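You operate a simulated robot arm through the tools that you are given. There is no shell and no other tool.

Carry out the task below with a simulated robot arm. There is one attempt and no reset: what you move stays moved.

## Task
Bring the air line back up to 4 bar and open the blue valve last.
Fine: first shut the oiler cap and the filter drain, then open the red valve and set the line gauge by the regulator; the other branch valves stay shut.

Only the result counts: the job must be done as asked and must still hold three seconds after the hand-in. Knocking over, shifting, dropping, spilling or breaking anything else fails it. Lids that push on must go on centred and level and be pressed home; caps that screw on are set level and turned clockwise until they are tight.

## Robot
A 7-joint arm with a two-finger gripper, fixed in place. Base frame: the origin is at the foot of the arm, x ahead of it, y to its left, z up. Lengths are in m, angles in degrees, forces in N, time in s.
With the tool pointing down near the work surface it reaches from about 0.34 to 0.72 m from the base axis. Its first joint turns from -66.0 to 66.0 degrees. Payload 2.45 kg.
The tool frame sits at the grasp point between the pads (the TCP): z along the fingers, y along the line on which they close. The tips reach 0.026 m beyond it. Largest opening 0.096 m; the body of the gripper starts 0.069 m behind the TCP.
Orientation is told as [roll, pitch, yaw] about the base's x, y, z axes, in that order, counted from this pose: with the fingers straight down and closing along the base's y, the tool's x points along the base's -x, its y along +y and its z along -z.

## Interface
- The arm moves only by the tool play_rows. Its argument "plan" is a list of rows, each a list of 3 entries, a list of its own where there are three numbers: the opening in per cent of the stroke, from 0 (shut) to 100 (fully open), then the shift along the tool's x, y, z in cm, then the turn, a rotation vector about the tool's x, y, z in degrees. In form: [[fingers, [tx, ty, tz], [ax, ay, az]], ...]. A call has 1 to 20 rows; each row is the pose to reach, as a shift and turn from the pose commanded when the call began, along the tool's axes at that moment. Rows are played at 5 a second. More than 0.05 m and 8.6 degrees between two rows, or a gripper value outside its range, and nothing of the call is played. A pose out of reach is approached as far as the arm can. The call stops where the force on the tool passes 90 N (or 10 N more than at its start, if that is more) or the arm is blocked; 0.2 s more then pass. Each finger halts on what it meets, pressing with about 39 N; the grip force reading is that of the motor and also rises with nothing between the fingers. The clock runs only during rows and for 0.2 s after the last one: add rows that repeat a pose to give the fingers time. It gives the time, the measured TCP pose, the force on the tool (base axes), the opening and the grip force at its end, in the units of the frame above (readings bear some noise), with the torque about the TCP (base axes, N m) and any sound that the robot's microphone picked up, and new pictures: "show" is both (left out), scene, wrist or none.
- Cameras (640 x 400 px; columns grow to the right, rows downward): "scene" is fixed at [0.165, -0.3889, 1.4326]; the picture's right is [0.79, -0.62, 0.00], its down [-0.30, -0.39, -0.87] and it looks along [0.54, 0.68, -0.49] (base axes); focal length 307 px, centre (320, 200). "wrist" rides on the gripper at [0.082, 0.003, -0.098] in the tool frame; the picture's right is [-0.04, 1.00, 0.00], its down [-0.73, -0.03, -0.68] and it looks along [-0.68, -0.03, 0.73] (tool axes); focal length 256 px, centre (320, 200). There is no depth. A picture from a camera that has moved, and an enlarged one, comes with that camera's place and axes in the base frame and with its lens.
- enlarge(camera, box): a new picture of the part [left, top, right, bottom] of that camera's present view, enlarged. The clock stands still meanwhile.
- hand_in(): hands the job in; it is judged then, once.

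Nothing tells you positions but the pictures and the camera data. Unless the task says otherwise, let go and move clear before handing in.

The tools are called as a command line: name --argument value ..., lists and objects as JSON in quotes. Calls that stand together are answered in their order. play_rows: Moves the arm, as the interface text tells. Its arguments: {"type":"object","properties":{"plan":{"type":"array","items":{"type":"array"}},"show":{"type":"string","enum":["both","scene","wrist","none"]}},"required":["plan"]} The other tools are called the same way: enlarge (camera, box) takes an enlarged picture of a part of a camera's view; hand_in () hands the job in.

At the start:

```text
clock: 0.0
ee_pos: [0.3889, 0.1975, 1.2989]
orientation: [0.0, 0.0, 0.0]
ft_force: [0.1, -0.5, 0.0]
moment: [0.02, 0.02, -0.01]
finger_gap: 0.0961
grip_force: 0.2
```

scene: 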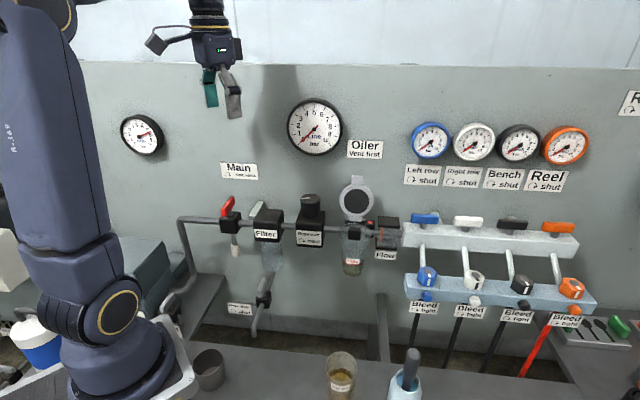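
wrist: 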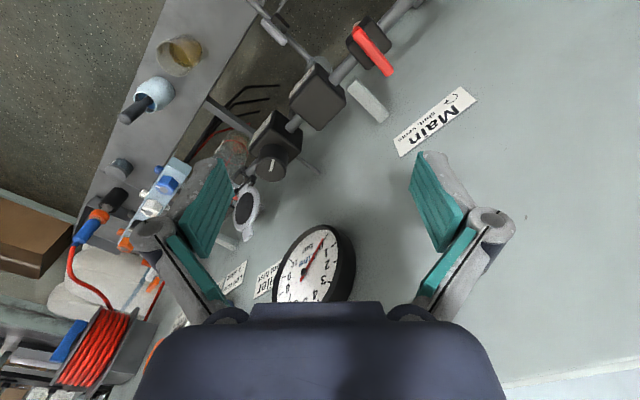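

I see a compressed-air panel: main red valve, filter, regulator, oiler with an open flip cap, and a manifold with four coloured branch valves and bleeds. I'll look closer at all parts before moving.

enlarge --camera "scene" --box '[200, 170, 420, 310]'

enlarge --camera "scene" --box '[380, 110, 620, 260]'

enlarge --camera "scene" --box '[380, 200, 620, 350]'

enlarge --camera "scene" --box '[110, 80, 400, 260]'

enlarge --camera "scene" --box '[160, 250, 460, 400]'

enlarge --camera "wrist" --box '[100, 0, 500, 310]'

```text
2.86 times, centred on (310, 240) of scene
camera zoom: at [0.165, -0.3889, 1.4326], right [0.79, -0.62, 0.0], down [-0.3, -0.39, -0.87], along [0.54, 0.68, -0.49], focal length 877 px, centre (349, 86)
```

zoom: 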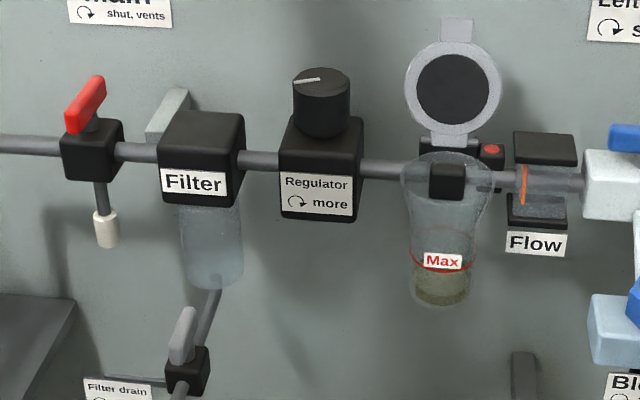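

```text
2.67 times, centred on (500, 185) of scene
camera zoom: at [0.165, -0.3889, 1.4326], right [0.79, -0.62, 0.0], down [-0.3, -0.39, -0.87], along [0.54, 0.68, -0.49], focal length 819 px, centre (-160, 240)
```

zoom: 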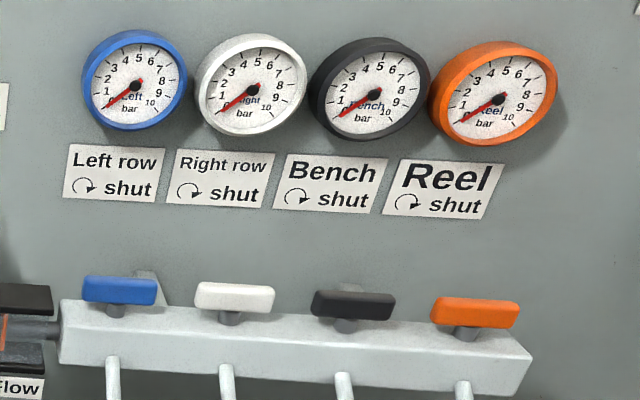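

```text
2.67 times, centred on (500, 275) of scene
camera zoom: at [0.165, -0.3889, 1.4326], right [0.79, -0.62, 0.0], down [-0.3, -0.39, -0.87], along [0.54, 0.68, -0.49], focal length 819 px, centre (-160, 0)
```

zoom: 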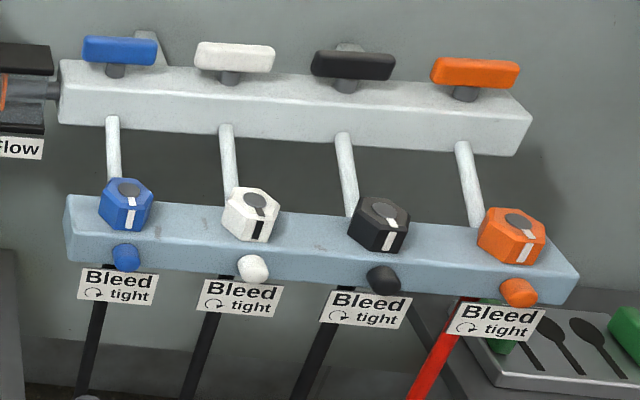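

```text
2.21 times, centred on (255, 170) of scene
camera zoom: at [0.165, -0.3889, 1.4326], right [0.79, -0.62, 0.0], down [-0.3, -0.39, -0.87], along [0.54, 0.68, -0.49], focal length 678 px, centre (463, 266)
```

zoom: 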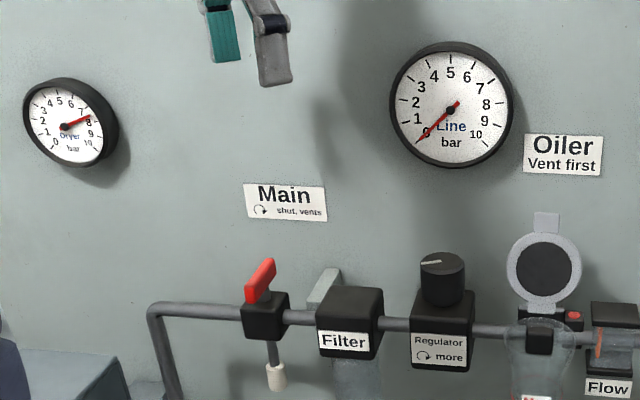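

```text
2.13 times, centred on (310, 325) of scene
camera zoom: at [0.165, -0.3889, 1.4326], right [0.79, -0.62, 0.0], down [-0.3, -0.39, -0.87], along [0.54, 0.68, -0.49], focal length 655 px, centre (341, -67)
```

zoom: 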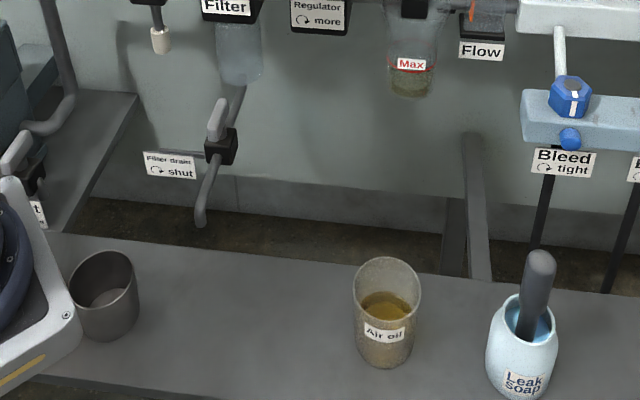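

```text
1.29 times, centred on (300, 155) of wrist
camera zoom: at [0.3065, 0.2006, 1.3973], right [0.04, 1.0, 0.0], down [0.73, -0.03, 0.68], along [0.68, -0.03, -0.73], focal length 330 px, centre (346, 258)
```

zoom: 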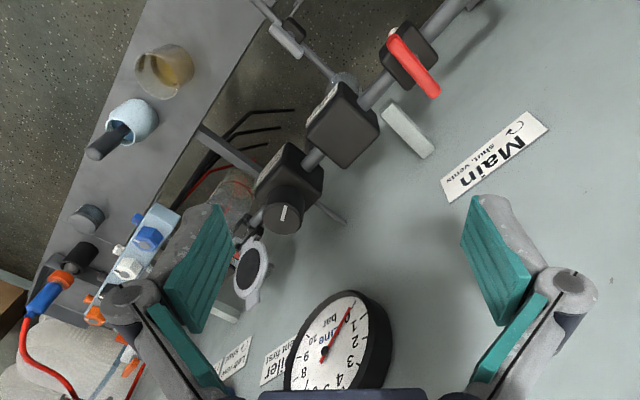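

The panel seems to be yawed about 45° to the base, with the pipe run at roughly 0.46 m depth; the red handle is near (0.39, 0.26, 1.04) and the regulator knob near (0.54, 0.12, 1.08). I turn the gripper to face the panel and back off slightly to get a better wrist view.

play_rows --plan '[[100, [0.6, -0.6, 0], [0, 0, -7.5]], [100, [1.2, -1.2, 0], [0, 0, -15]], [100, [1.8, -1.8, 0], [0, 0, -22.5]], [100, [2.4, -2.4, 0], [0, 0, -30]], [100, [3.0, -3.0, 0], [0, 0, -37.5]], [100, [3.5, -3.5, 0], [0, 0, -45]], [100, [3.5, -3.5, 0], [0, 0, -45]]]'

```text
clock: 1.6
ee_pos: [0.3532, 0.162, 1.2994]
orientation: [0.0, 0.0, 45.1]
ft_force: [-0.2, 0.1, -0.3]
moment: [0.02, 0.0, -0.01]
finger_gap: 0.0961
grip_force: 0.1
camera wrist: at [0.2931, 0.1068, 1.3975], right [-0.68, 0.73, 0.0], down [0.54, 0.5, 0.68], along [0.5, 0.46, -0.73], focal length 256 px, centre (320, 200)
```

scene: 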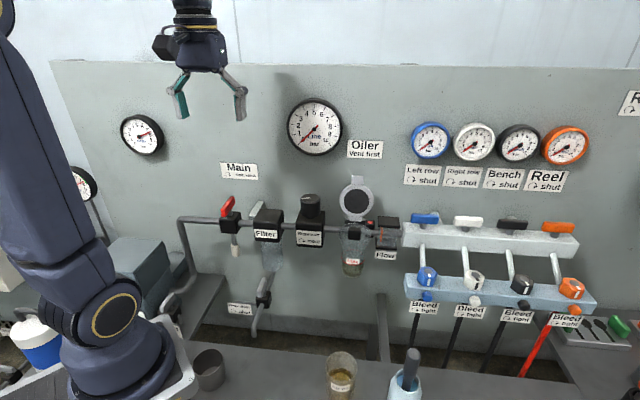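
wrist: 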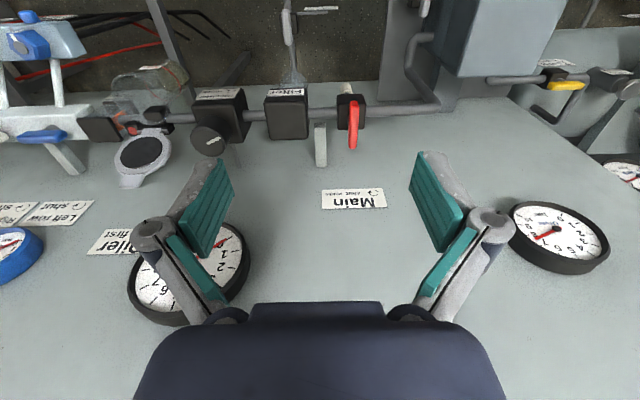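

The panel is now square in the wrist view, confirming the 45° yaw. I look closer at the drain, oiler, handles and the upstream dryer valve.

enlarge --camera "wrist" --box '[180, 0, 460, 180]'

enlarge --camera "wrist" --box '[0, 0, 240, 150]'

enlarge --camera "wrist" --box '[420, 20, 640, 220]'

enlarge --camera "scene" --box '[210, 250, 310, 340]'

enlarge --camera "scene" --box '[320, 160, 420, 290]'

enlarge --camera "scene" --box '[400, 250, 600, 330]'

```text
2.22 times, centred on (320, 90) of wrist
camera zoom: at [0.2931, 0.1068, 1.3975], right [-0.68, 0.73, 0.0], down [0.54, 0.5, 0.68], along [0.5, 0.46, -0.73], focal length 569 px, centre (320, 444)
```

zoom: 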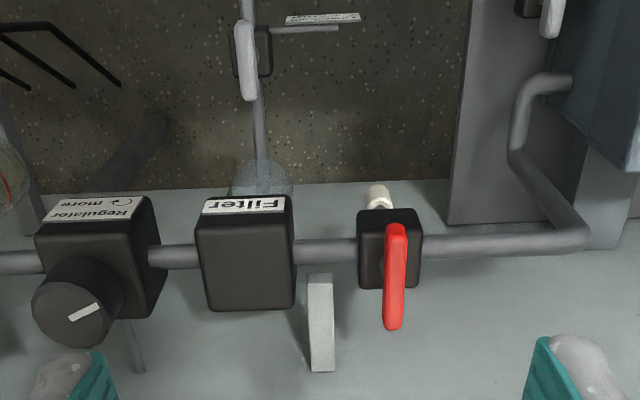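

```text
2.67 times, centred on (120, 75) of wrist
camera zoom: at [0.2931, 0.1068, 1.3975], right [-0.68, 0.73, 0.0], down [0.54, 0.5, 0.68], along [0.5, 0.46, -0.73], focal length 683 px, centre (853, 533)
```

zoom: 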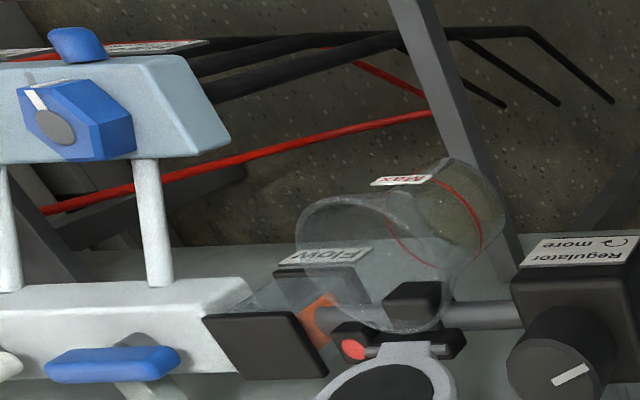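

```text
2.00 times, centred on (530, 120) of wrist
camera zoom: at [0.2931, 0.1068, 1.3975], right [-0.68, 0.73, 0.0], down [0.54, 0.5, 0.68], along [0.5, 0.46, -0.73], focal length 512 px, centre (-100, 360)
```

zoom: 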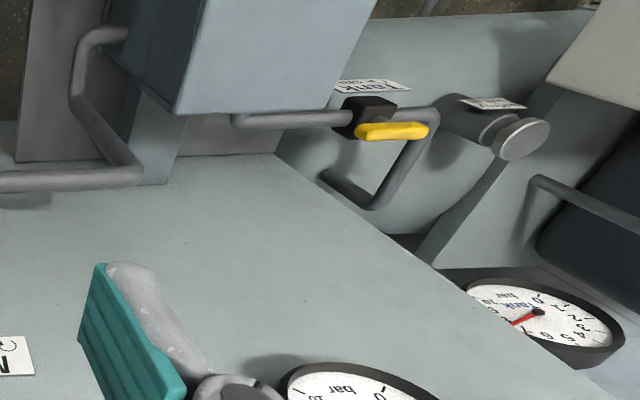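

```text
4.44 times, centred on (260, 295) of scene
camera zoom: at [0.165, -0.3889, 1.4326], right [0.79, -0.62, 0.0], down [-0.3, -0.39, -0.87], along [0.54, 0.68, -0.49], focal length 1365 px, centre (587, -222)
```

zoom: 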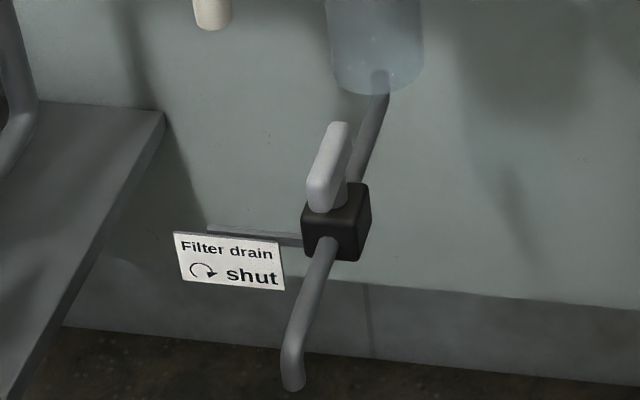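

```text
3.08 times, centred on (370, 225) of scene
camera zoom: at [0.165, -0.3889, 1.4326], right [0.79, -0.62, 0.0], down [-0.3, -0.39, -0.87], along [0.54, 0.68, -0.49], focal length 945 px, centre (166, 123)
```

zoom: 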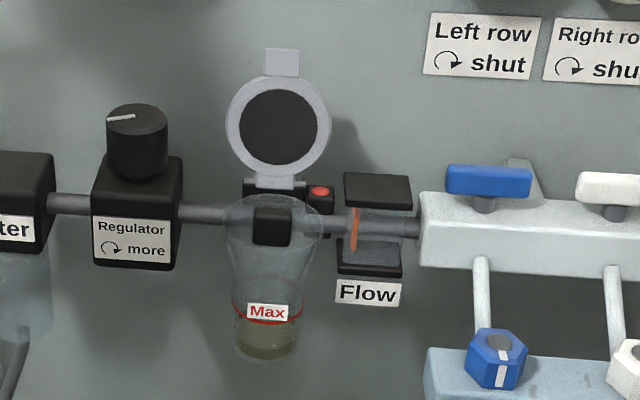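

```text
3.20 times, centred on (500, 290) of scene
camera zoom: at [0.165, -0.3889, 1.4326], right [0.79, -0.62, 0.0], down [-0.3, -0.39, -0.87], along [0.54, 0.68, -0.49], focal length 983 px, centre (-256, -88)
```

zoom: 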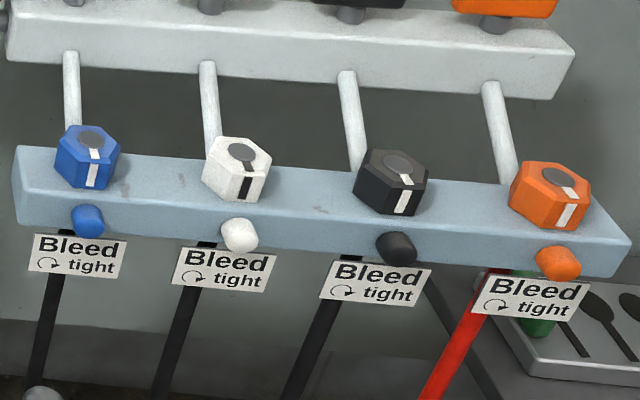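

I see the oiler lid flipped open, leaning back about 19° (tab tip near u≈0.405 along the panel, depth 0.50, z 1.127), and the drain lever lying along its pipe at about (0.39, 0.12, 0.88). First I'll bring closed fingers behind the open lid.

play_rows --plan '[[0, [0, -4.1, 1.4], [0, 0, 0]], [0, [0, -8.2, 2.8], [0, 0, 0]], [0, [0, -12.3, 4.2], [0, 0, 0]], [0, [0, -16.4, 5.6], [0, 0, 0]], [0, [0, -20.5, 7.0], [0, 0, 0]], [0, [0, -24.8, 8.4], [0, 0, 0]], [0, [0, -29, 9.9], [0, 0, 0]], [0, [-4, -29, 9.9], [0, 0, 0]], [0, [-8, -29, 9.9], [0, 0, 0]], [0, [-12, -29, 9.9], [0, 0, 0]], [0, [-15.5, -29, 9.9], [0, 0, 0]], [0, [-15.5, -29, 9.9], [0, 0, 0]]]'

```text
clock: 4.2
ee_pos: [0.6604, 0.0638, 1.1931]
orientation: [0.1, 0.3, 44.7]
ft_force: [-27.7, -23.9, -14.9]
moment: [2.1, -2.72, 0.63]
finger_gap: 0.0
grip_force: 28.3
out of reach, approached as far as the arm can: row 11, 12
camera wrist: at [0.5995, 0.0102, 1.2932], right [-0.68, 0.74, 0.0], down [0.55, 0.5, 0.67], along [0.5, 0.46, -0.74], focal length 256 px, centre (320, 200)
```

scene: 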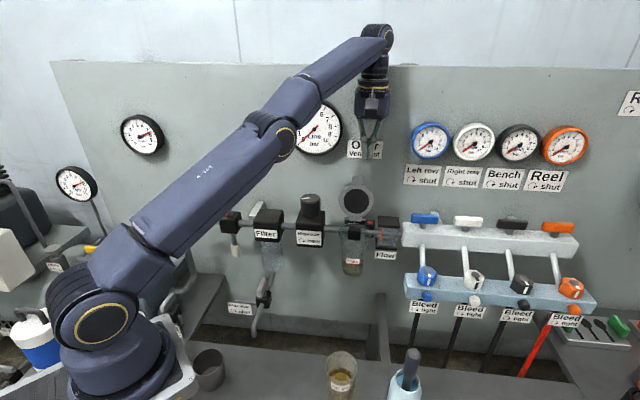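
wrist: 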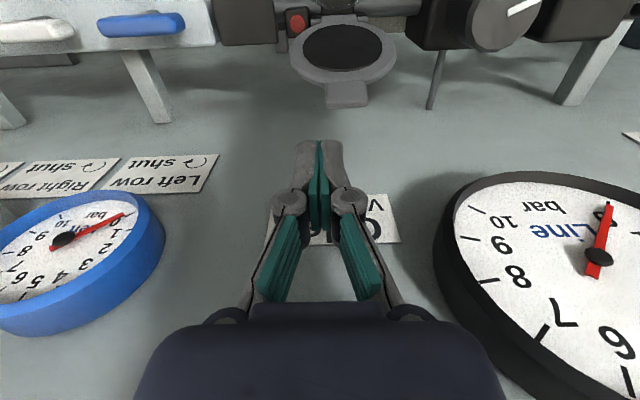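

The palm touched the panel (about 36 N at the gripper body), so a vertical tool can't get deep enough behind the lid. I back off and tilt the fingers about 20° toward the panel.

play_rows --plan '[[0, [3, 0, 0], [0, 0, 0]], [0, [5, 0, 0], [0, -7, 0]], [0, [5, 0, 0], [0, -14, 0]], [0, [5, 0, 0], [0, -20, 0]], [0, [5, 0, 0], [0, -20, 0]]]'

```text
clock: 5.4
ee_pos: [0.6248, 0.0308, 1.1945]
orientation: [0.1, -20.1, 45.0]
ft_force: [-0.2, 0.2, -0.6]
moment: [0.03, -0.01, 0.0]
finger_gap: 0.0002
grip_force: 28.6
camera wrist: at [0.5444, -0.0442, 1.2596], right [-0.68, 0.73, 0.01], down [0.34, 0.3, 0.89], along [0.65, 0.61, -0.46], focal length 256 px, centre (320, 200)
```

scene: 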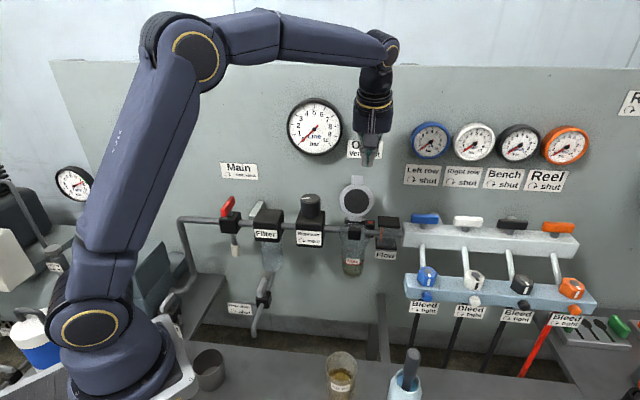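
wrist: 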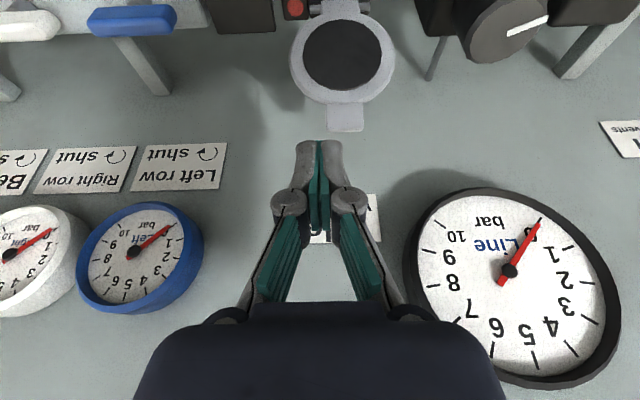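

The tilt worked and the gripper is free of contact; the lid's tab and disc are visible just beyond the fingers. Next I move over and down behind the lid's right shoulder, beside the tab.

play_rows --plan '[[0, [-2.9, -1, 1.05], [0, 0, 0]], [0, [-5.77, -2, 2.1], [0, 0, 0]], [0, [-4.6, -2, 4.3], [0, 0, 0]], [0, [-3.46, -2, 6.58], [0, 0, 0]], [0, [-2.6, -2, 8.7], [0, 0, 0]], [0, [-1.77, -2, 10.86], [0, 0, 0]], [0, [-1.77, -2, 10.86], [0, 0, 0]]]'

```text
clock: 7.0
ee_pos: [0.6773, 0.0555, 1.0986]
orientation: [0.0, -20.0, 45.0]
ft_force: [-0.5, -1.0, 0.8]
moment: [0.02, 0.0, 0.02]
finger_gap: 0.0001
grip_force: 28.5
camera wrist: at [0.5956, -0.0202, 1.1623], right [-0.68, 0.73, 0.01], down [0.34, 0.3, 0.89], along [0.65, 0.61, -0.46], focal length 256 px, centre (320, 200)
```

scene: 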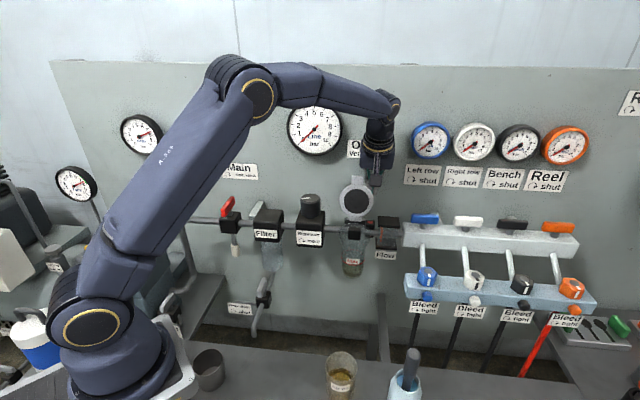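
wrist: 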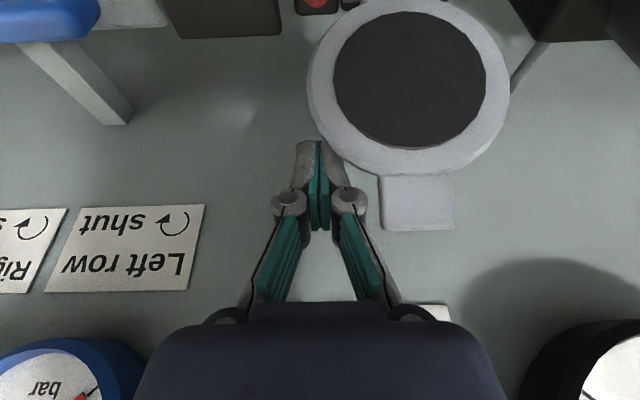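

The fingers are at the right shoulder of the lid. I check whether the lid occludes the fingertips (i.e. whether they are behind it).

enlarge --camera "wrist" --box '[240, 60, 480, 260]'

enlarge --camera "scene" --box '[320, 140, 420, 260]'

```text
2.00 times, centred on (360, 160) of wrist
camera zoom: at [0.5956, -0.0202, 1.1623], right [-0.68, 0.73, 0.01], down [0.34, 0.3, 0.89], along [0.65, 0.61, -0.46], focal length 512 px, centre (240, 280)
```

zoom: 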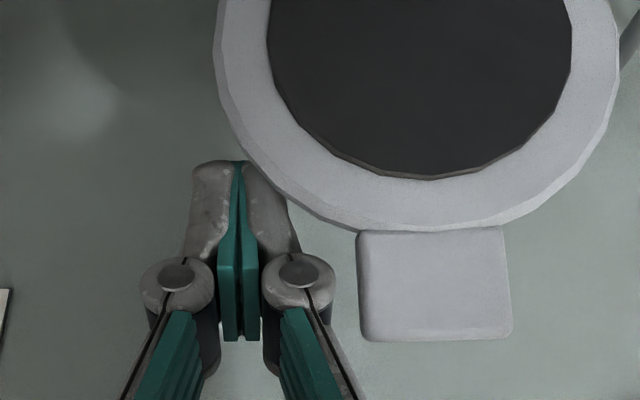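

```text
3.33 times, centred on (370, 200) of scene
camera zoom: at [0.165, -0.3889, 1.4326], right [0.79, -0.62, 0.0], down [-0.3, -0.39, -0.87], along [0.54, 0.68, -0.49], focal length 1024 px, centre (153, 200)
```

zoom: 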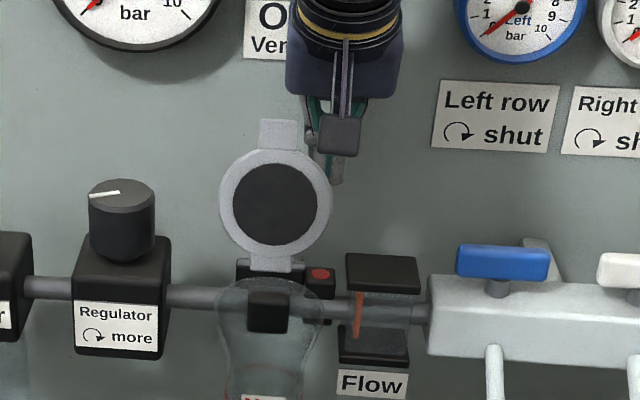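

The lid partly hides the right fingertip, so the fingers are behind it. I ease slightly lower and inward, then pull the lid over toward the robot along an arc.

play_rows --plan '[[0, [0.44, 1.2, 1.22], [0, 0, 0]], [0, [1.85, 1.2, 0.7], [0, 0, 0]], [0, [3.26, 1.2, 0.19], [0, 0, 0]], [0, [4.35, 1.2, -0.47], [0, 0, 0]], [0, [5.44, 1.2, -1.13], [0, 0, 0]], [0, [6.7, 1.2, -2.0], [0, 0, 0]], [0, [7.99, 1.2, -2.91], [0, 0, 0]], [0, [7.99, 1.2, -2.91], [0, 0, 0]]]'

```text
clock: 8.8
ee_pos: [0.6127, -0.0002, 1.0979]
orientation: [-0.6, -20.1, 44.8]
ft_force: [38.6, -23.0, -22.3]
moment: [-0.67, -0.7, -0.44]
finger_gap: 0.0002
grip_force: 29.0
camera wrist: at [0.5303, -0.0747, 1.1619], right [-0.67, 0.74, 0.0], down [0.34, 0.3, 0.89], along [0.66, 0.6, -0.46], focal length 256 px, centre (320, 200)
```

scene: 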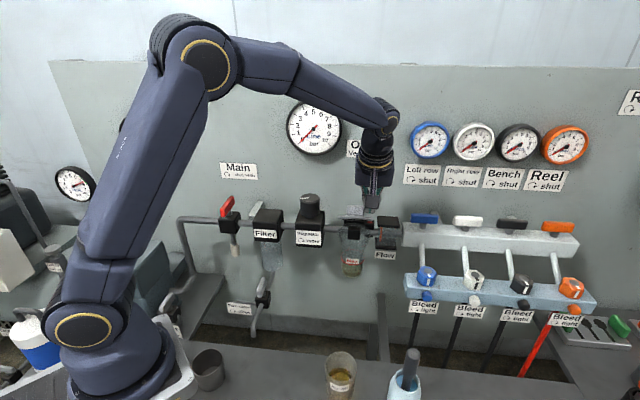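
wrist: 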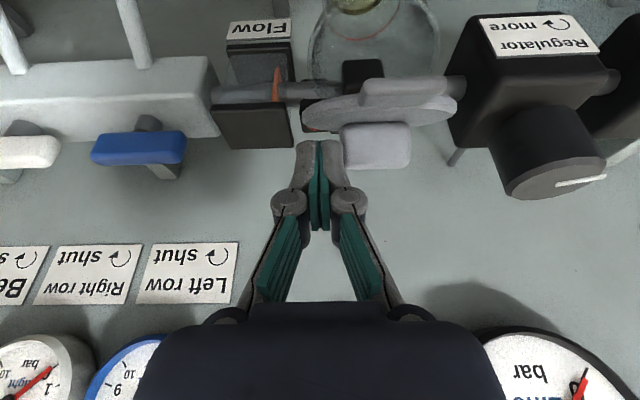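

The lid has come over to near horizontal, but the fingers are pressing sideways (about 44 N along the panel) on something on the lid. I look closely before moving.

enlarge --camera "wrist" --box '[200, 0, 520, 240]'

enlarge --camera "scene" --box '[310, 170, 430, 290]'

```text
1.67 times, centred on (360, 120) of wrist
camera zoom: at [0.5303, -0.0747, 1.1619], right [-0.67, 0.74, 0.0], down [0.34, 0.3, 0.89], along [0.66, 0.6, -0.46], focal length 427 px, centre (253, 333)
```

zoom: 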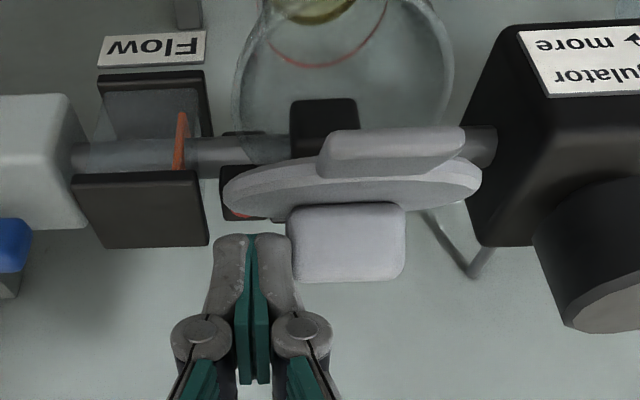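

```text
3.33 times, centred on (370, 230) of scene
camera zoom: at [0.1667, -0.3896, 1.4322], right [0.79, -0.62, 0.0], down [-0.31, -0.39, -0.87], along [0.54, 0.69, -0.49], focal length 1024 px, centre (153, 100)
```

zoom: 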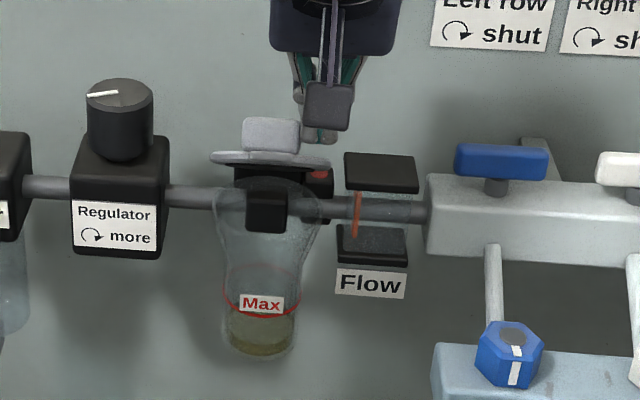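

The lid carries a block on its outer face and the finger is wedged against the block's side; the lid is roughly 60° over. I'll relieve sideways, lift, straighten the tool to vertical and look again before pressing on the lid's centre.

play_rows --plan '[[0, [0, -1.2, 0], [0, 0, 0]], [0, [-0.85, -1.2, -2.4], [0, 0, 0]], [0, [-1.71, -1.2, -4.7], [0, 0, 0]], [0, [-1.4, 0.2, -5.0], [0, 7, 0]], [0, [-1.0, 1.4, -5.1], [0, 14, 0]], [0, [-0.54, 2.2, -5.12], [0, 20, 0]], [0, [-0.54, 2.2, -5.12], [0, 20, 0]]]'

```text
clock: 10.4
ee_pos: [0.5842, 0.0107, 1.1486]
orientation: [0.0, 0.1, 45.0]
ft_force: [0.1, -0.4, 0.6]
moment: [-0.01, -0.01, -0.02]
finger_gap: 0.0
grip_force: 28.1
camera wrist: at [0.5247, -0.0446, 1.2475], right [-0.68, 0.74, 0.0], down [0.54, 0.5, 0.68], along [0.5, 0.46, -0.74], focal length 256 px, centre (320, 200)
```

scene: 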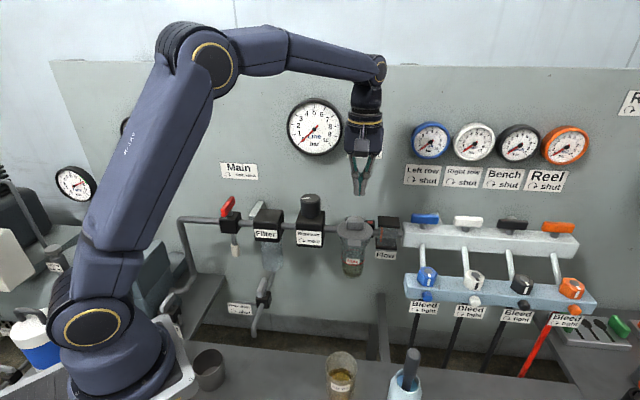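
wrist: 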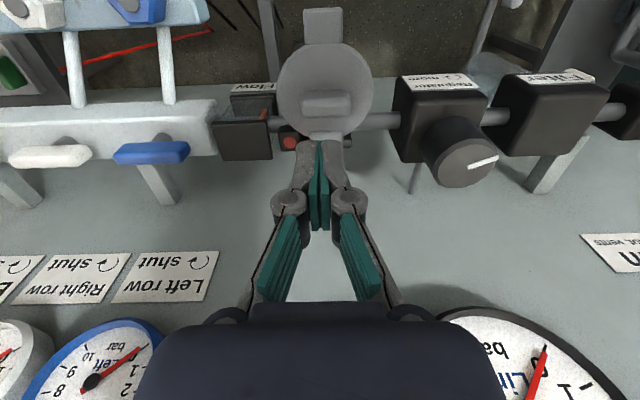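

The lid has dropped over onto the bowl by itself. I zoom in to see how it sits and where to press it home.

enlarge --camera "wrist" --box '[210, 0, 430, 160]'

enlarge --camera "scene" --box '[310, 190, 430, 290]'

```text
2.50 times, centred on (320, 80) of wrist
camera zoom: at [0.5247, -0.0446, 1.2475], right [-0.68, 0.74, 0.0], down [0.54, 0.5, 0.68], along [0.5, 0.46, -0.74], focal length 640 px, centre (320, 500)
```

zoom: 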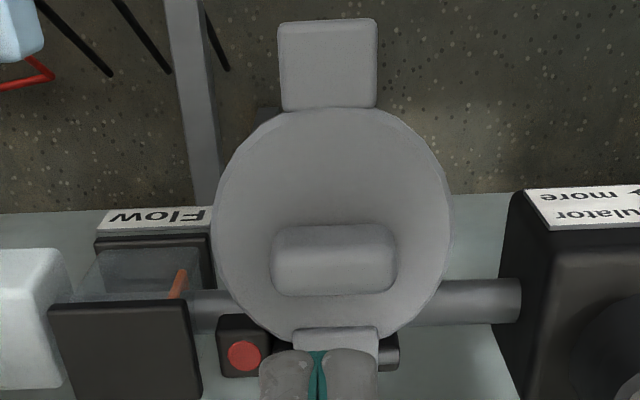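

```text
4.00 times, centred on (370, 240) of scene
camera zoom: at [0.1651, -0.3889, 1.4326], right [0.79, -0.62, 0.0], down [-0.3, -0.39, -0.87], along [0.54, 0.68, -0.49], focal length 1228 px, centre (120, 40)
```

zoom: 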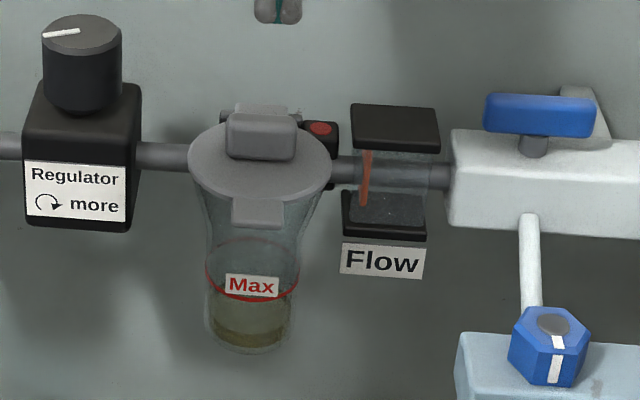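

The lid is lying on the bowl, with its front tab toward the robot and centre near u 0.404, depth 0.41, z 1.04. I'll press down on it in front of the block to snap it home.

play_rows --plan '[[0, [2.2, 0.1, 3.0], [0, 0, 0]], [0, [2.2, 0.1, 6.5], [0, 0, 0]], [0, [2.2, 0.1, 7.6], [0, 0, 0]], [0, [2.2, 0.1, 8.0], [0, 0, 0]], [0, [2.2, 0.1, 8.4], [0, 0, 0]], [0, [2.2, 0.1, 8.7], [0, 0, 0]]]'

```text
clock: 11.8
ee_pos: [0.5681, -0.0046, 1.0624]
orientation: [0.0, -0.1, 45.0]
ft_force: [-0.7, 0.5, 0.2]
moment: [-0.02, 0.03, -0.01]
finger_gap: 0.0
grip_force: 28.4
camera wrist: at [0.5077, -0.0589, 1.1609], right [-0.68, 0.73, 0.0], down [0.54, 0.5, 0.68], along [0.5, 0.46, -0.73], focal length 256 px, centre (320, 200)
```

scene: 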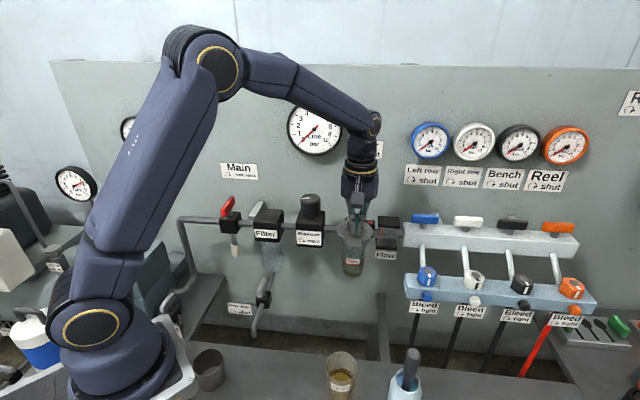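
wrist: 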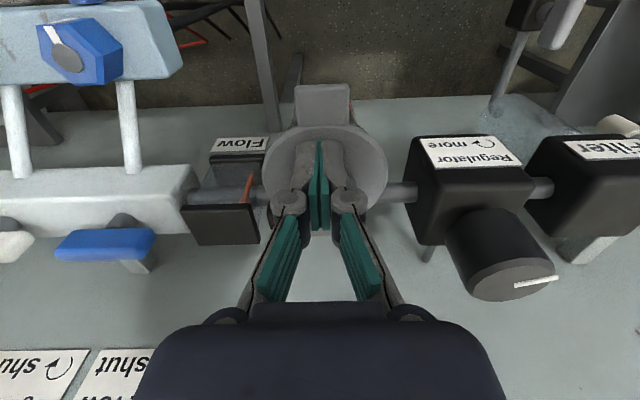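

No contact yet with the tips at z≈1.036. I keep descending in small steps.

play_rows --plan '[[0, [0, 0, 0.3], [0, 0, 0]], [0, [0, 0, 0.6], [0, 0, 0]], [0, [0, 0, 0.8], [0, 0, 0]], [0, [0, 0, 1.0], [0, 0, 0]], [0, [0, 0, 1.2], [0, 0, 0]]]' --show "wrist"

```text
clock: 13.0
ee_pos: [0.5669, -0.0039, 1.0534]
orientation: [-0.4, -0.3, 44.9]
ft_force: [-19.5, -1.9, 55.9]
moment: [0.43, 0.01, 0.14]
finger_gap: 0.0059
grip_force: 28.3
camera wrist: at [0.5067, -0.0586, 1.1525], right [-0.68, 0.73, -0.01], down [0.53, 0.5, 0.68], along [0.5, 0.46, -0.73], focal length 256 px, centre (320, 200)
```

wrist: 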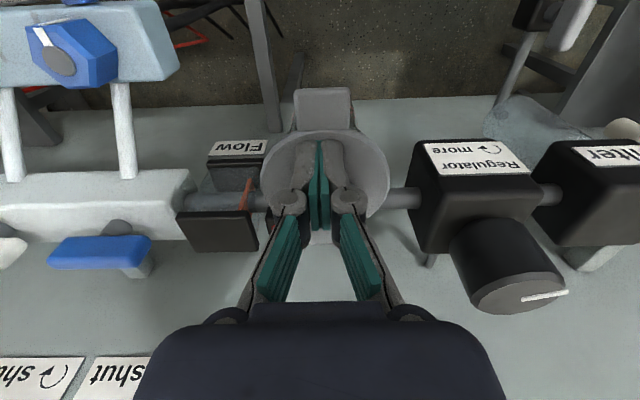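

Contact at about 56 N on the lid with tips at z≈1.027. I press slightly more to be sure it's home, then lift and inspect.

play_rows --plan '[[0, [0, 0, 0.15], [0, 0, 0]], [0, [0, 0, 0.3], [0, 0, 0]], [0, [0, 0, 0.3], [0, 0, 0]]]' --show "none"

play_rows --plan '[[0, [0, 0, -2], [0, 0, 0]], [0, [0, 0, -6], [0, 0, 0]], [0, [3, 0, -10], [0, 0, 0]], [0, [6, 0, -12], [0, 0, 0]], [0, [6, 0, -12], [0, 0, 0]]]'

```text
clock: 13.8
ee_pos: [0.5682, -0.0026, 1.0537]
orientation: [-0.5, -0.5, 45.0]
ft_force: [-23.0, 0.6, 73.1]
moment: [0.67, -0.06, 0.15]
finger_gap: 0.0059
grip_force: 28.3
```

```text
clock: 15.0
ee_pos: [0.5263, -0.047, 1.1713]
orientation: [-0.1, 0.0, 45.0]
ft_force: [-0.5, 0.5, 0.5]
moment: [-0.01, 0.01, 0.04]
finger_gap: 0.0
grip_force: 29.1
camera wrist: at [0.4655, -0.1023, 1.2683], right [-0.68, 0.73, 0.0], down [0.54, 0.5, 0.68], along [0.5, 0.46, -0.73], focal length 256 px, centre (320, 200)
```

scene: 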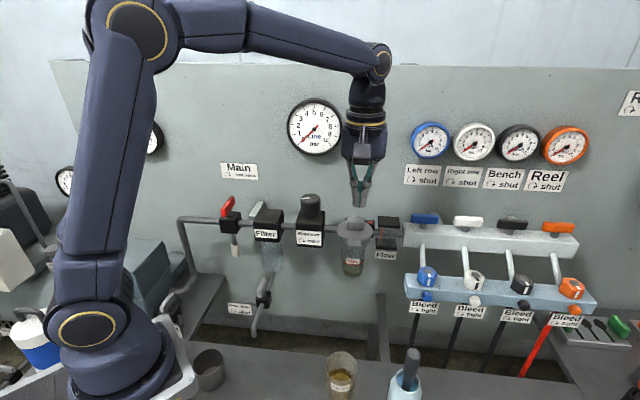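
wrist: 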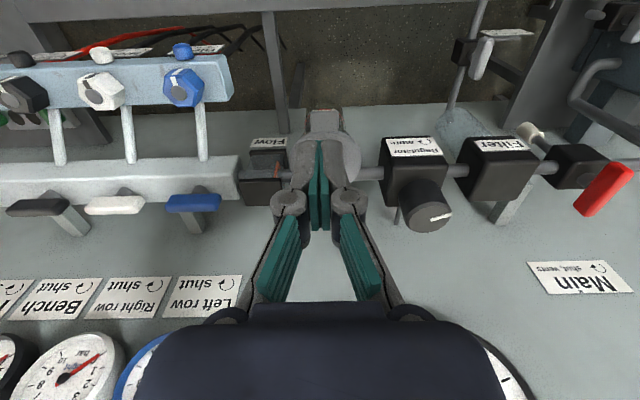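

enlarge --camera "wrist" --box '[230, 90, 430, 230]'

enlarge --camera "scene" --box '[310, 190, 430, 290]'

```text
2.86 times, centred on (330, 160) of wrist
camera zoom: at [0.4655, -0.1023, 1.2683], right [-0.68, 0.73, 0.0], down [0.54, 0.5, 0.68], along [0.5, 0.46, -0.73], focal length 731 px, centre (291, 314)
```

zoom: 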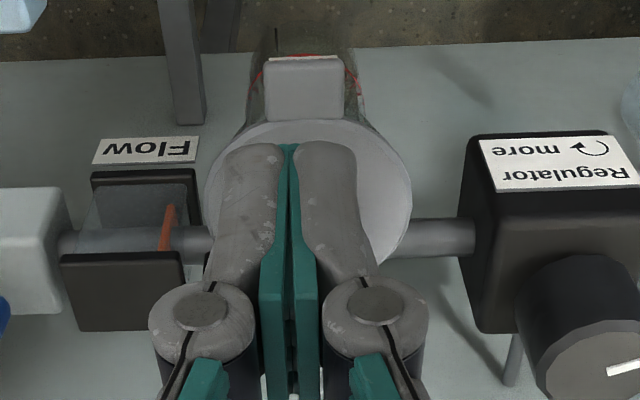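

```text
4.00 times, centred on (370, 240) of scene
camera zoom: at [0.165, -0.3889, 1.4326], right [0.79, -0.62, 0.0], down [-0.3, -0.39, -0.87], along [0.54, 0.68, -0.49], focal length 1228 px, centre (120, 40)
```

zoom: 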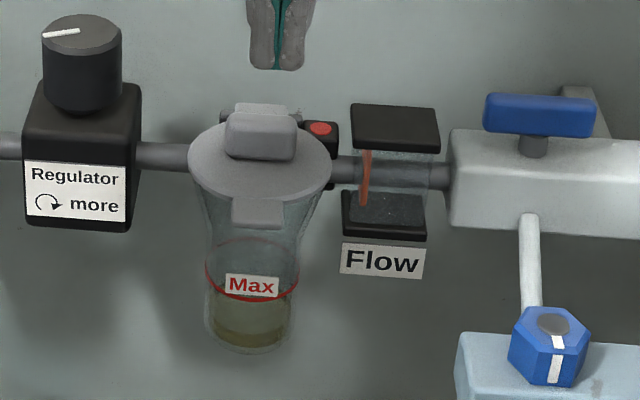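

The lid looks unchanged by the press, so it may already be home. I'll take a low-angle look at its seat with the wrist camera on the way to the drain.

play_rows --plan '[[0, [1.5, 3.5, 0], [0, 0, 0]], [0, [3, 7.5, 1], [0, -7.5, 0]], [0, [3, 7.5, 5], [0, -15, 0]], [0, [3, 7.5, 9], [0, -22.5, 0]], [0, [3, 7.5, 12.5], [0, -30, 0]], [0, [3, 7.5, 15], [0, -30, 0]], [0, [3, 7.5, 15], [0, -30, 0]]]' --show "wrist"

enlarge --camera "wrist" --box '[120, 60, 360, 230]'

```text
clock: 16.6
ee_pos: [0.4514, -0.0155, 1.0168]
orientation: [0.0, -30.1, 45.0]
ft_force: [-0.1, -0.4, 1.0]
moment: [0.01, 0.0, -0.02]
finger_gap: 0.0002
grip_force: 28.2
camera wrist: at [0.3638, -0.0972, 1.0626], right [-0.68, 0.73, 0.02], down [0.23, 0.19, 0.95], along [0.69, 0.66, -0.3], focal length 256 px, centre (320, 200)
```

wrist: 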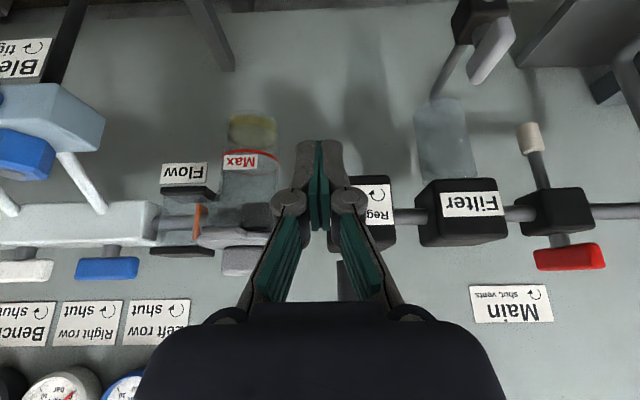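

```text
2.35 times, centred on (240, 145) of wrist
camera zoom: at [0.3638, -0.0972, 1.0626], right [-0.68, 0.73, 0.02], down [0.23, 0.19, 0.95], along [0.69, 0.66, -0.3], focal length 602 px, centre (508, 329)
```

zoom: 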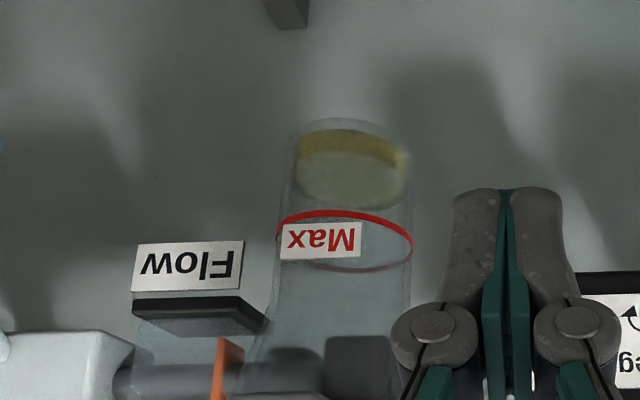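

enlarge --camera "wrist" --box '[140, 180, 300, 290]'

enlarge --camera "wrist" --box '[400, 0, 640, 160]'

```text
3.64 times, centred on (220, 235) of wrist
camera zoom: at [0.3638, -0.0972, 1.0626], right [-0.68, 0.73, 0.02], down [0.23, 0.19, 0.95], along [0.69, 0.66, -0.3], focal length 931 px, centre (684, 73)
```

zoom: 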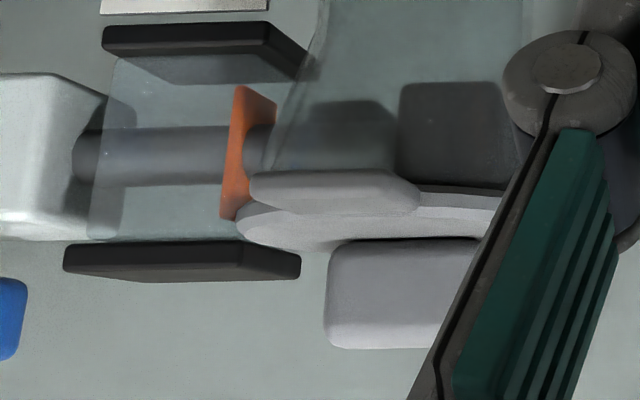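

```text
2.50 times, centred on (520, 80) of wrist
camera zoom: at [0.3638, -0.0972, 1.0626], right [-0.68, 0.73, 0.02], down [0.23, 0.19, 0.95], along [0.69, 0.66, -0.3], focal length 640 px, centre (-180, 500)
```

zoom: 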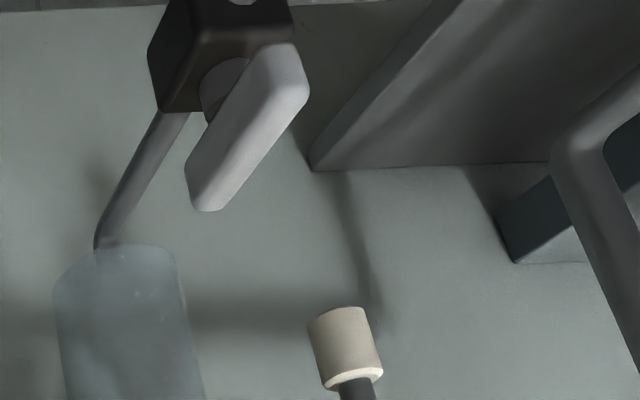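

The lid lies level on the bowl, so the oiler looks shut; a hiss later would tell otherwise. Now I go to the filter drain: lever along the pipe at about u 0.192, depth 0.357, z 0.888, so I'll come above it with the fingers opened and tilted 15° to keep the palm off the filter.

play_rows --plan '[[55, [-0.4, 3.5, 1.6], [0, 0, 0]], [55, [-0.8, 7, 3.2], [0, 5, 0]], [55, [-1.2, 10.5, 4.8], [0, 10, 0]], [55, [-1.63, 13.8, 6.37], [0, 15, 0]], [55, [-1.63, 13.8, 6.37], [0, 15, 0]]]'

enlarge --camera "wrist" --box '[200, 0, 440, 180]'

enlarge --camera "scene" --box '[200, 200, 340, 320]'

```text
clock: 17.8
ee_pos: [0.3876, 0.1151, 0.9696]
orientation: [0.1, -15.0, 45.0]
ft_force: [-0.7, -0.1, 0.2]
moment: [-0.02, -0.01, 0.01]
finger_gap: 0.053
grip_force: 0.1
camera wrist: at [0.3096, 0.0433, 1.0438], right [-0.68, 0.73, 0.01], down [0.4, 0.36, 0.85], along [0.62, 0.58, -0.53], focal length 256 px, centre (320, 200)
```

scene: 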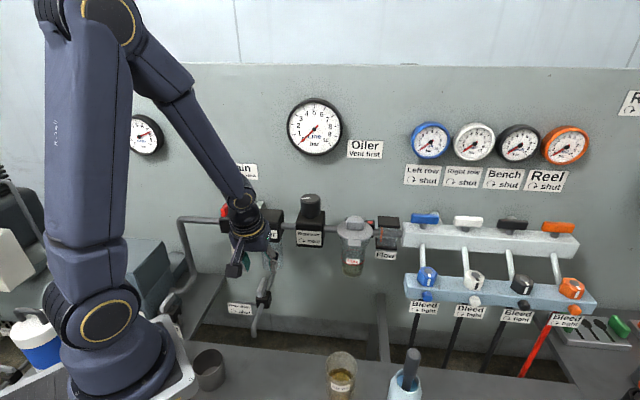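
wrist: 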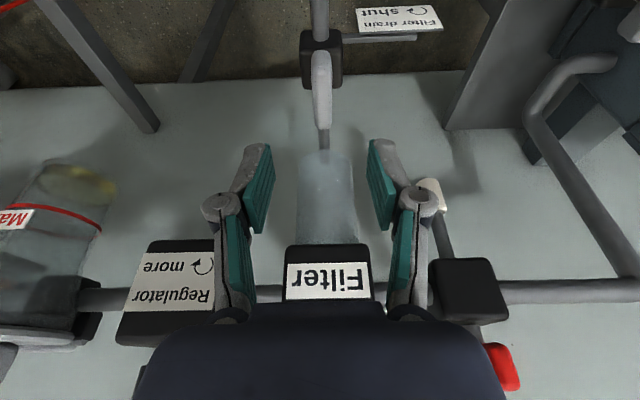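

```text
2.22 times, centred on (320, 90) of wrist
camera zoom: at [0.3096, 0.0433, 1.0438], right [-0.68, 0.73, 0.01], down [0.4, 0.36, 0.85], along [0.62, 0.58, -0.53], focal length 569 px, centre (320, 444)
```

zoom: 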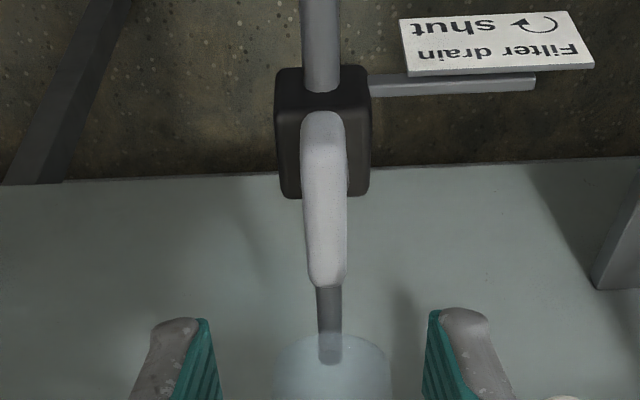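

```text
3.33 times, centred on (270, 260) of scene
camera zoom: at [0.1651, -0.3889, 1.4326], right [0.79, -0.62, 0.0], down [-0.3, -0.39, -0.87], along [0.54, 0.68, -0.49], focal length 1024 px, centre (487, 0)
```

zoom: 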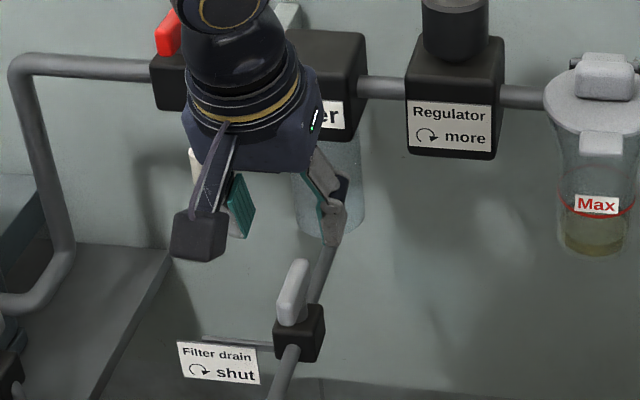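

The lever is centred between the open fingers (u ≈ 0.190). I descend so the tips straddle it just above the valve body, then close.

play_rows --plan '[[55, [0.55, 0.2, 2.05], [0, 0, 0]], [55, [1.1, 0.2, 4.1], [0, 0, 0]], [55, [1.65, 0.2, 6.14], [0, 0, 0]], [55, [1.65, 0.2, 6.14], [0, 0, 0]]]'

enlarge --camera "wrist" --box '[200, 60, 440, 240]'

enlarge --camera "scene" --box '[200, 230, 320, 330]'

```text
clock: 18.8
ee_pos: [0.3846, 0.1174, 0.9054]
orientation: [0.0, -15.1, 45.0]
ft_force: [-0.2, 0.6, 0.0]
moment: [0.01, -0.03, 0.03]
finger_gap: 0.0528
grip_force: 0.1
camera wrist: at [0.3086, 0.0458, 0.9796], right [-0.68, 0.73, 0.01], down [0.4, 0.36, 0.85], along [0.62, 0.58, -0.53], focal length 256 px, centre (320, 200)
```

scene: 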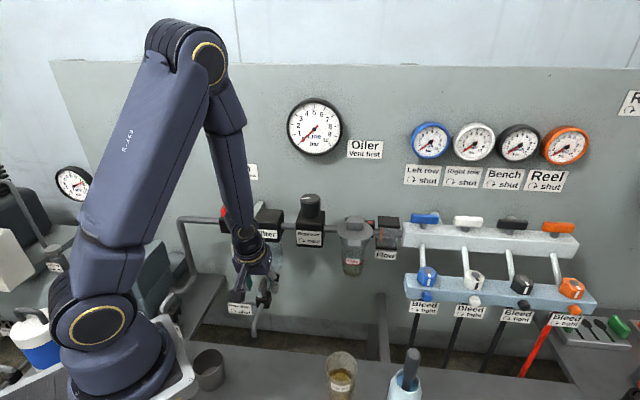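
wrist: 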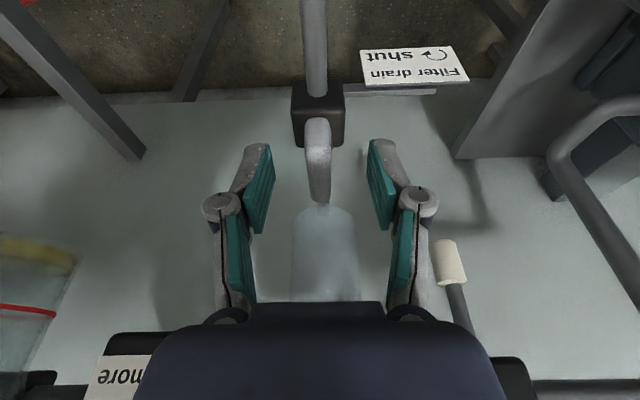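

```text
2.22 times, centred on (320, 150) of wrist
camera zoom: at [0.3086, 0.0458, 0.9796], right [-0.68, 0.73, 0.01], down [0.4, 0.36, 0.85], along [0.62, 0.58, -0.53], focal length 569 px, centre (320, 311)
```

zoom: 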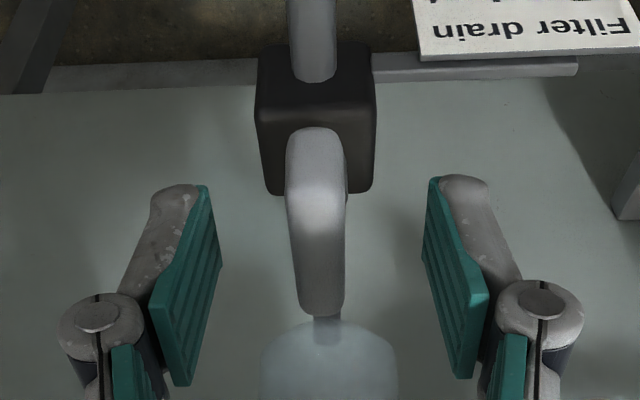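

```text
4.00 times, centred on (260, 280) of scene
camera zoom: at [0.165, -0.3889, 1.4326], right [0.79, -0.62, 0.0], down [-0.3, -0.39, -0.87], along [0.54, 0.68, -0.49], focal length 1228 px, centre (560, -120)
```

zoom: 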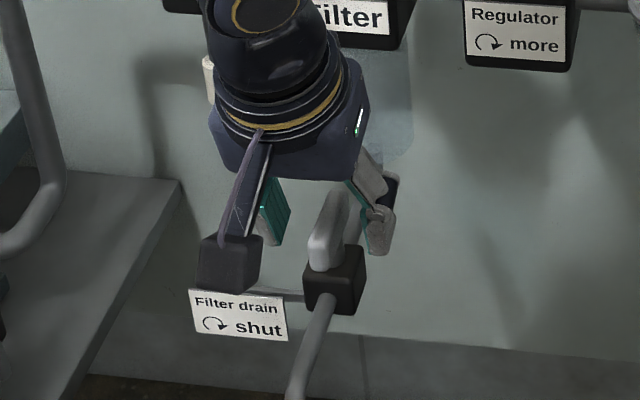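

The fingertips straddle the middle of the drain lever. I close on it.

play_rows --plan '[[0, [0, 0, 0], [0, 0, 0]], [0, [0, 0, 0], [0, 0, 0]], [0, [0, 0, 0], [0, 0, 0]], [0, [0, 0, 0], [0, 0, 0]]]' --show "wrist"

```text
clock: 19.8
ee_pos: [0.3859, 0.1165, 0.9054]
orientation: [0.0, -15.1, 44.9]
ft_force: [2.5, -2.5, -2.3]
moment: [0.02, -0.13, 0.03]
finger_gap: 0.0128
grip_force: 39.9
camera wrist: at [0.3088, 0.0455, 0.9797], right [-0.68, 0.73, 0.01], down [0.4, 0.36, 0.85], along [0.62, 0.58, -0.53], focal length 256 px, centre (320, 200)
```

wrist: 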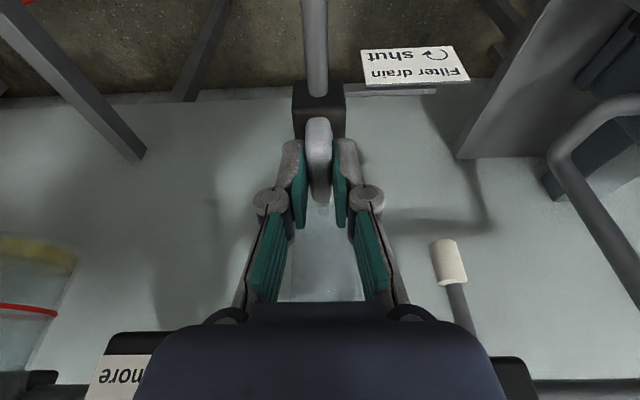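

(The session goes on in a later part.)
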